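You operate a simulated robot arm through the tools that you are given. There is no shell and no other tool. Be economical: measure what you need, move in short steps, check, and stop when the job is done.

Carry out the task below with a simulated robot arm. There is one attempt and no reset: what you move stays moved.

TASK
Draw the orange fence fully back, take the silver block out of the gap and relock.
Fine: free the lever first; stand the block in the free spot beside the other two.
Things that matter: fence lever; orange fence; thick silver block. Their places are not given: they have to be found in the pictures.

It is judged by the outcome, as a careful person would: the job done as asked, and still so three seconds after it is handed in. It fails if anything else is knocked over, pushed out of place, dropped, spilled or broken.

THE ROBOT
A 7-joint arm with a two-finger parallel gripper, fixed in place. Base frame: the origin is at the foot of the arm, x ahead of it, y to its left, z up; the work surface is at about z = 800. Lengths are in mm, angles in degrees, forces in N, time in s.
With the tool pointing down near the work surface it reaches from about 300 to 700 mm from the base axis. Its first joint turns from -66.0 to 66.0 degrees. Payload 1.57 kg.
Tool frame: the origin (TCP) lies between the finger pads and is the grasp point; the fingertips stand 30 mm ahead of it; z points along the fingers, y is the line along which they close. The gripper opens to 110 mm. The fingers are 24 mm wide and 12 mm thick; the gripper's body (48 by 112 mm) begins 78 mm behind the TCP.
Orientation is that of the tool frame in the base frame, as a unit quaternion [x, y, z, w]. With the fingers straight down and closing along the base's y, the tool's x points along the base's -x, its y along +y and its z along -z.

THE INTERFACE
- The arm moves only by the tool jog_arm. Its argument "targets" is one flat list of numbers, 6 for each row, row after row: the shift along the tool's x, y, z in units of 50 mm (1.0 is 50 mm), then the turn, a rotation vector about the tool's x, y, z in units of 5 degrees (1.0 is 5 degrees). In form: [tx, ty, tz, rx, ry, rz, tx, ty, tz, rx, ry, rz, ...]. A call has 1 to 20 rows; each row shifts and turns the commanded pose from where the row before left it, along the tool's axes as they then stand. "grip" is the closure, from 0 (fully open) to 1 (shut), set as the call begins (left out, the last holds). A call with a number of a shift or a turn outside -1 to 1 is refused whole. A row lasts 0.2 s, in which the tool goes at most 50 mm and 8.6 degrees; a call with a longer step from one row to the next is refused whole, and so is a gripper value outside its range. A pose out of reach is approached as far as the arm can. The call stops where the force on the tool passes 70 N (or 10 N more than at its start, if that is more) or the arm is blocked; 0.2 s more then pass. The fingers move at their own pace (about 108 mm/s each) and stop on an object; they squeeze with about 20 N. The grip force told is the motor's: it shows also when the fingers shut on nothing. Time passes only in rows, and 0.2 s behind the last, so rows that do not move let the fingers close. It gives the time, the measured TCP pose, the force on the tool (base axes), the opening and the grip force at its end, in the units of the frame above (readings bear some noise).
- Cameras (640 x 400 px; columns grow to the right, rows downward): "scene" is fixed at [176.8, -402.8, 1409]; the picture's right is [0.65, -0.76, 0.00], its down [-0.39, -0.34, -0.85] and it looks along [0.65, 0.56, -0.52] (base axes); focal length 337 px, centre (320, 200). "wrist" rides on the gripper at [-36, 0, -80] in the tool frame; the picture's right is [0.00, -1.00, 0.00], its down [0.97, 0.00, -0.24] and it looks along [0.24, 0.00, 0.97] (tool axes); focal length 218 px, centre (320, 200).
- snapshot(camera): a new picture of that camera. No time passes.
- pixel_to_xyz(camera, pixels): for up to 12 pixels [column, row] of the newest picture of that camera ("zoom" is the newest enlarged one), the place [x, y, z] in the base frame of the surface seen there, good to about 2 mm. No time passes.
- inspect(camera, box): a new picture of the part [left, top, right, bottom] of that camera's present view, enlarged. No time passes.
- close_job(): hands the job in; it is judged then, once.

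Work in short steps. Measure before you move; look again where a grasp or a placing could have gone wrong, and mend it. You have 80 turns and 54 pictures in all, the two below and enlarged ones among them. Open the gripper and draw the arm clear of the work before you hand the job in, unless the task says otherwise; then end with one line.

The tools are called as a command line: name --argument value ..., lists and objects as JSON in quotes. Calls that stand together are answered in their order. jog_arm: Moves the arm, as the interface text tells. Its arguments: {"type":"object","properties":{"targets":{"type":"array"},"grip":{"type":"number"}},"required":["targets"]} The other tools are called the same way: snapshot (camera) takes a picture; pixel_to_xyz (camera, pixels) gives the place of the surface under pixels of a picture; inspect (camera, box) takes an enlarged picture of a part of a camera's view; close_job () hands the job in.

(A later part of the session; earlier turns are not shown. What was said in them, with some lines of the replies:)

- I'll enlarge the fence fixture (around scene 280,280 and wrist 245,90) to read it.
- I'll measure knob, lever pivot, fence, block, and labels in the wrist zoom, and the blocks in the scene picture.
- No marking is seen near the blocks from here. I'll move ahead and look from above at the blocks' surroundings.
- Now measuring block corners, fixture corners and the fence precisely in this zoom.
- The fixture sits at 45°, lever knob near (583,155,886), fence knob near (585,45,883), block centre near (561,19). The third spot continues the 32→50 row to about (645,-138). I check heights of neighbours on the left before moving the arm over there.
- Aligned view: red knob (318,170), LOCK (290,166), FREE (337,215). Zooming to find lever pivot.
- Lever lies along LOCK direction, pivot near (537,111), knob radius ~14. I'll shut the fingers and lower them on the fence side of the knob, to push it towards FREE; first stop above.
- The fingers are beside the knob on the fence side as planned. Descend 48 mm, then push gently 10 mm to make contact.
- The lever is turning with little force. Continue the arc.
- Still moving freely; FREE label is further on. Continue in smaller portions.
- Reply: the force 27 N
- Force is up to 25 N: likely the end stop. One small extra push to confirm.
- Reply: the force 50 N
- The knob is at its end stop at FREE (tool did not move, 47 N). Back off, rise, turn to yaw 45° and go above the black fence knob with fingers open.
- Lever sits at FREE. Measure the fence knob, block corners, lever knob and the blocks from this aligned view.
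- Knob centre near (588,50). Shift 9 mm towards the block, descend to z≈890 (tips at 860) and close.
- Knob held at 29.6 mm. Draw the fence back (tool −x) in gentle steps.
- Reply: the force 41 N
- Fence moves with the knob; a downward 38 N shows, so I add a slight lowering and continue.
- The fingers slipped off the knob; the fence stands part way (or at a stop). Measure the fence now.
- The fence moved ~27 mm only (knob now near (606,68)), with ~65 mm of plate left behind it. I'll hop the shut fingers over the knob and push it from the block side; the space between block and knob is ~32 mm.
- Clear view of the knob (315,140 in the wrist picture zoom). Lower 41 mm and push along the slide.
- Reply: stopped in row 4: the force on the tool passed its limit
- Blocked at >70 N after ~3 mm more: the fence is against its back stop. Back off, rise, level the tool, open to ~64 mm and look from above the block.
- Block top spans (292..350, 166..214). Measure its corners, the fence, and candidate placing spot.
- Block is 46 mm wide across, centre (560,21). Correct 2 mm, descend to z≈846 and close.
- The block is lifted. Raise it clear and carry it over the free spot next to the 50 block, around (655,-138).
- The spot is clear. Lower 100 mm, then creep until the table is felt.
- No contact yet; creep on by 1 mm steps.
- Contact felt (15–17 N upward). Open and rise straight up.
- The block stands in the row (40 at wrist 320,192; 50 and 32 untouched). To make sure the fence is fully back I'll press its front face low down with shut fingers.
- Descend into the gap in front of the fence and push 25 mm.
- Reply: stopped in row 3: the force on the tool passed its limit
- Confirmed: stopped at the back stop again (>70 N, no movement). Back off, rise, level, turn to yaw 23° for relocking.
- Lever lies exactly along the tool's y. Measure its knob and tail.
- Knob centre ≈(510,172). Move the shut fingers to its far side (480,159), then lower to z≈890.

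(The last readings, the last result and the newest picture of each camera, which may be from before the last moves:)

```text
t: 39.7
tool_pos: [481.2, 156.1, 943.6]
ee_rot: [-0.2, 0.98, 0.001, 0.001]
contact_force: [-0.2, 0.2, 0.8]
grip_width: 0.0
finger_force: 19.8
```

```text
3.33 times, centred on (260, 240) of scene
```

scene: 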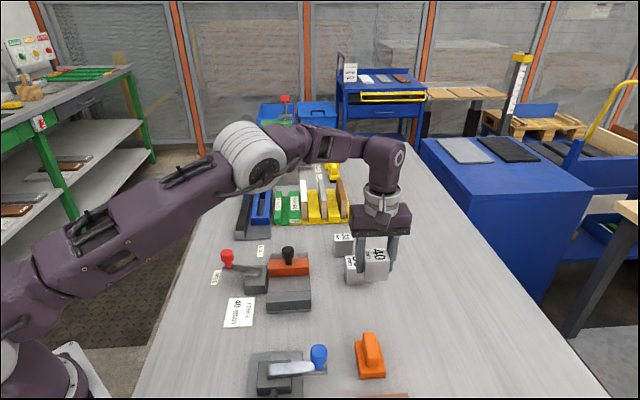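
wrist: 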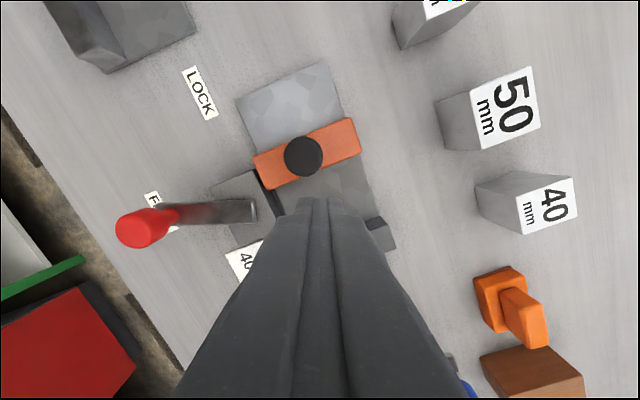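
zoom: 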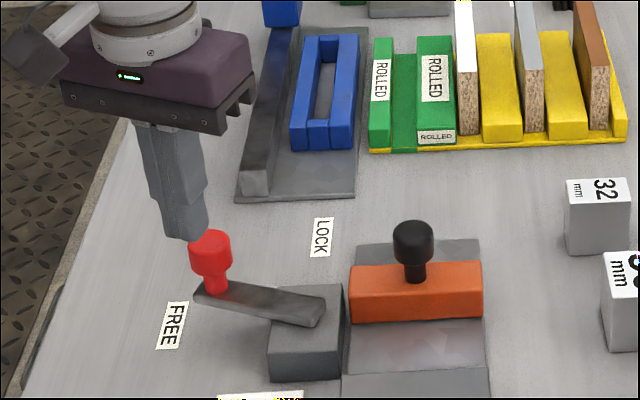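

Offset is 33 mm from the knob: clear. Lower and start the arc back to LOCK.

jog_arm --targets '[0, 0.06, 0.5, 0, 0, 0, 0, 0, 0.55, 0, 0, 0, -0.1, 0, 0, 0, 0, 0, 0, 0, 0, 0, 0, 0]'

jog_arm --targets '[-0.117, 0.041, 0, 0, 0, 1, -0.117, 0.041, 0, 0, 0, 1, -0.117, 0.041, 0, 0, 0, 1, -0.117, 0.041, 0, 0, 0, 1, -0.117, 0.041, 0, 0, 0, 1, -0.117, 0.041, 0, 0, 0, 1]'

inspect --camera "scene" --box '[180, 180, 340, 300]'

```text
t: 40.7
tool_pos: [484.7, 161.4, 892.8]
ee_rot: [-0.201, 0.98, 0.001, 0.003]
contact_force: [-0.3, -0.1, -1.6]
grip_width: 0.0
finger_force: 19.9
```

```text
t: 42.1
tool_pos: [516.9, 181.2, 893.5]
ee_rot: [0.06, 0.998, 0.002, 0.003]
contact_force: [-0.2, -0.1, 0.1]
grip_width: 0.0
finger_force: 20.0
```

```text
3.33 times, centred on (260, 240) of scene
```

zoom: 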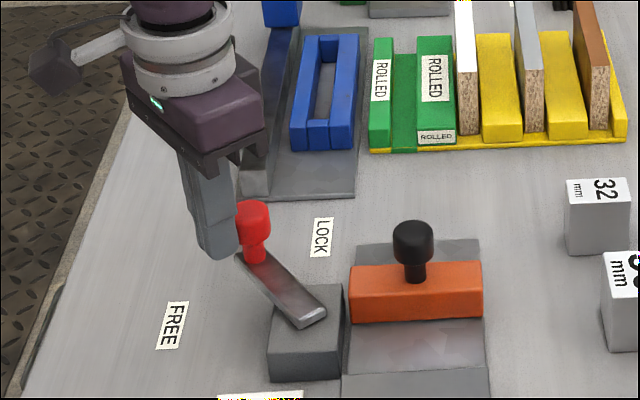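

The lever follows. Continue ~35° and check.

jog_arm --targets '[-0.117, 0.041, 0, 0, 0, 1, -0.117, 0.041, 0, 0, 0, 1, -0.117, 0.041, 0, 0, 0, 1, -0.117, 0.041, 0, 0, 0, 1, -0.117, 0.041, 0, 0, 0, 1, -0.117, 0.041, 0, 0, 0, 1, -0.117, 0.041, 0, 0, 0, 1]'

inspect --camera "scene" --box '[180, 180, 340, 300]'

```text
t: 43.7
tool_pos: [557.8, 179.1, 891.2]
ee_rot: [0.358, 0.934, 0.002, 0.001]
contact_force: [-1.3, 0.5, 0.3]
grip_width: 0.0
finger_force: 19.8
```

```text
3.33 times, centred on (260, 240) of scene
```

zoom: 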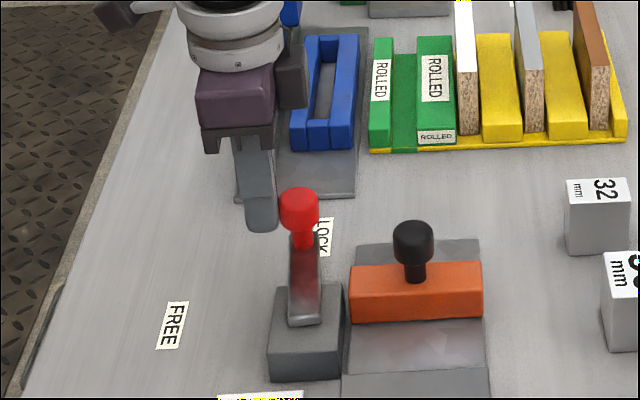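

Nearly at LOCK. Push on until the stop is felt.

jog_arm --targets '[-0.1, 0.03, 0, 0, 0, 0.6, -0.1, 0, 0, 0, 0, 0]'

jog_arm --targets '[-0.08, 0, 0, 0, 0, 0, -0.06, 0, 0, 0, 0, 0]'

inspect --camera "scene" --box '[180, 180, 340, 300]'

```text
t: 44.3
tool_pos: [563.9, 177.2, 891.5]
ee_rot: [0.38, 0.925, 0.003, -0.001]
contact_force: [-16.0, 15.0, 5.7]
grip_width: 0.0
finger_force: 19.7
```

```text
t: 44.9
tool_pos: [565.0, 177.1, 891.6]
ee_rot: [0.38, 0.925, 0.003, -0.007]
contact_force: [-56.0, 34.3, 15.4]
grip_width: 0.2
finger_force: 20.0
```

```text
3.33 times, centred on (260, 240) of scene
```

zoom: 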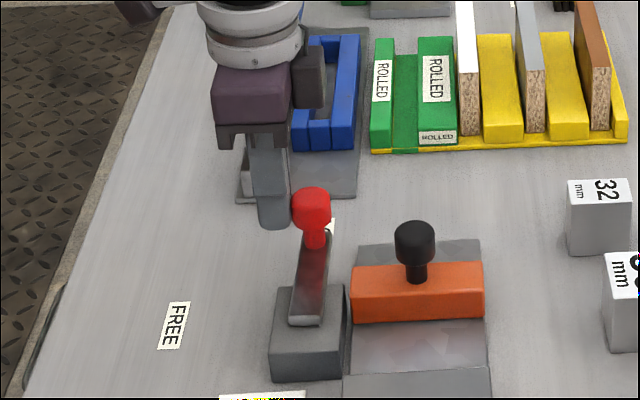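

Stopped hard at LOCK (lever line matches the start picture). Back away, rise, open and check everything.

jog_arm --targets '[0.4, 0, 0, 0, 0, 0, 0.4, 0, 0, 0, 0, 0, 0, 0, -0.9, 0, 0, 0, 0, 0, -0.9, 0, 0, 0, 0, 0, -0.9, 0, 0, 0, 0, 0, -0.9, 0, 0, 0, 0, 0, -0.9, 0, 0, 0, 0, 0, 0, 0, 0, 0]' --grip 0

snapshot --camera "wrist"

inspect --camera "scene" --box '[200, 190, 420, 340]'

```text
t: 46.7
tool_pos: [541.7, 195.8, 1115.6]
ee_rot: [0.383, 0.924, 0.003, 0.0]
contact_force: [-0.5, -0.2, 0.1]
grip_width: 109.9
finger_force: 0.0
```

```text
13 pictures are left
```

wrist: 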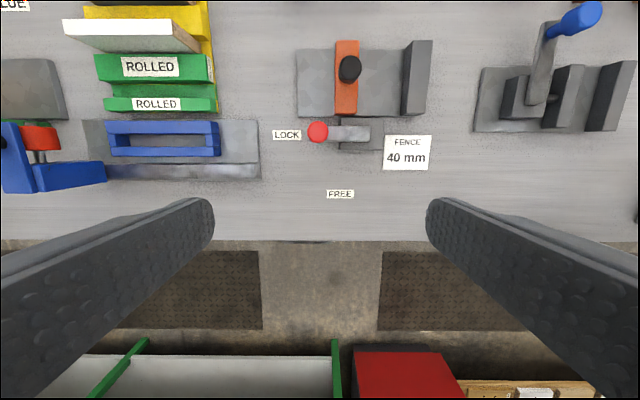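

```text
2.67 times, centred on (310, 265) of scene
```

zoom: 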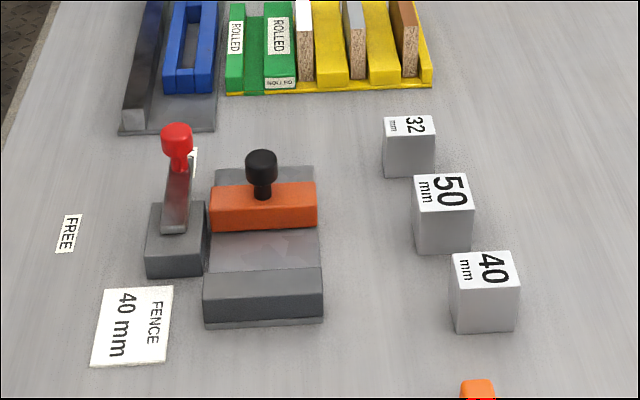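

The fence is back at its stop, the lever lies at LOCK, and the three blocks stand in a row. The arm is clear, so I hand the job in.

close_job

```text
The job is handed in.
```

The orange fence is fully back against its stop, the 40 mm silver block stands at the near end of the row beside the 50 and 32 mm blocks, and the lever is back at LOCK.
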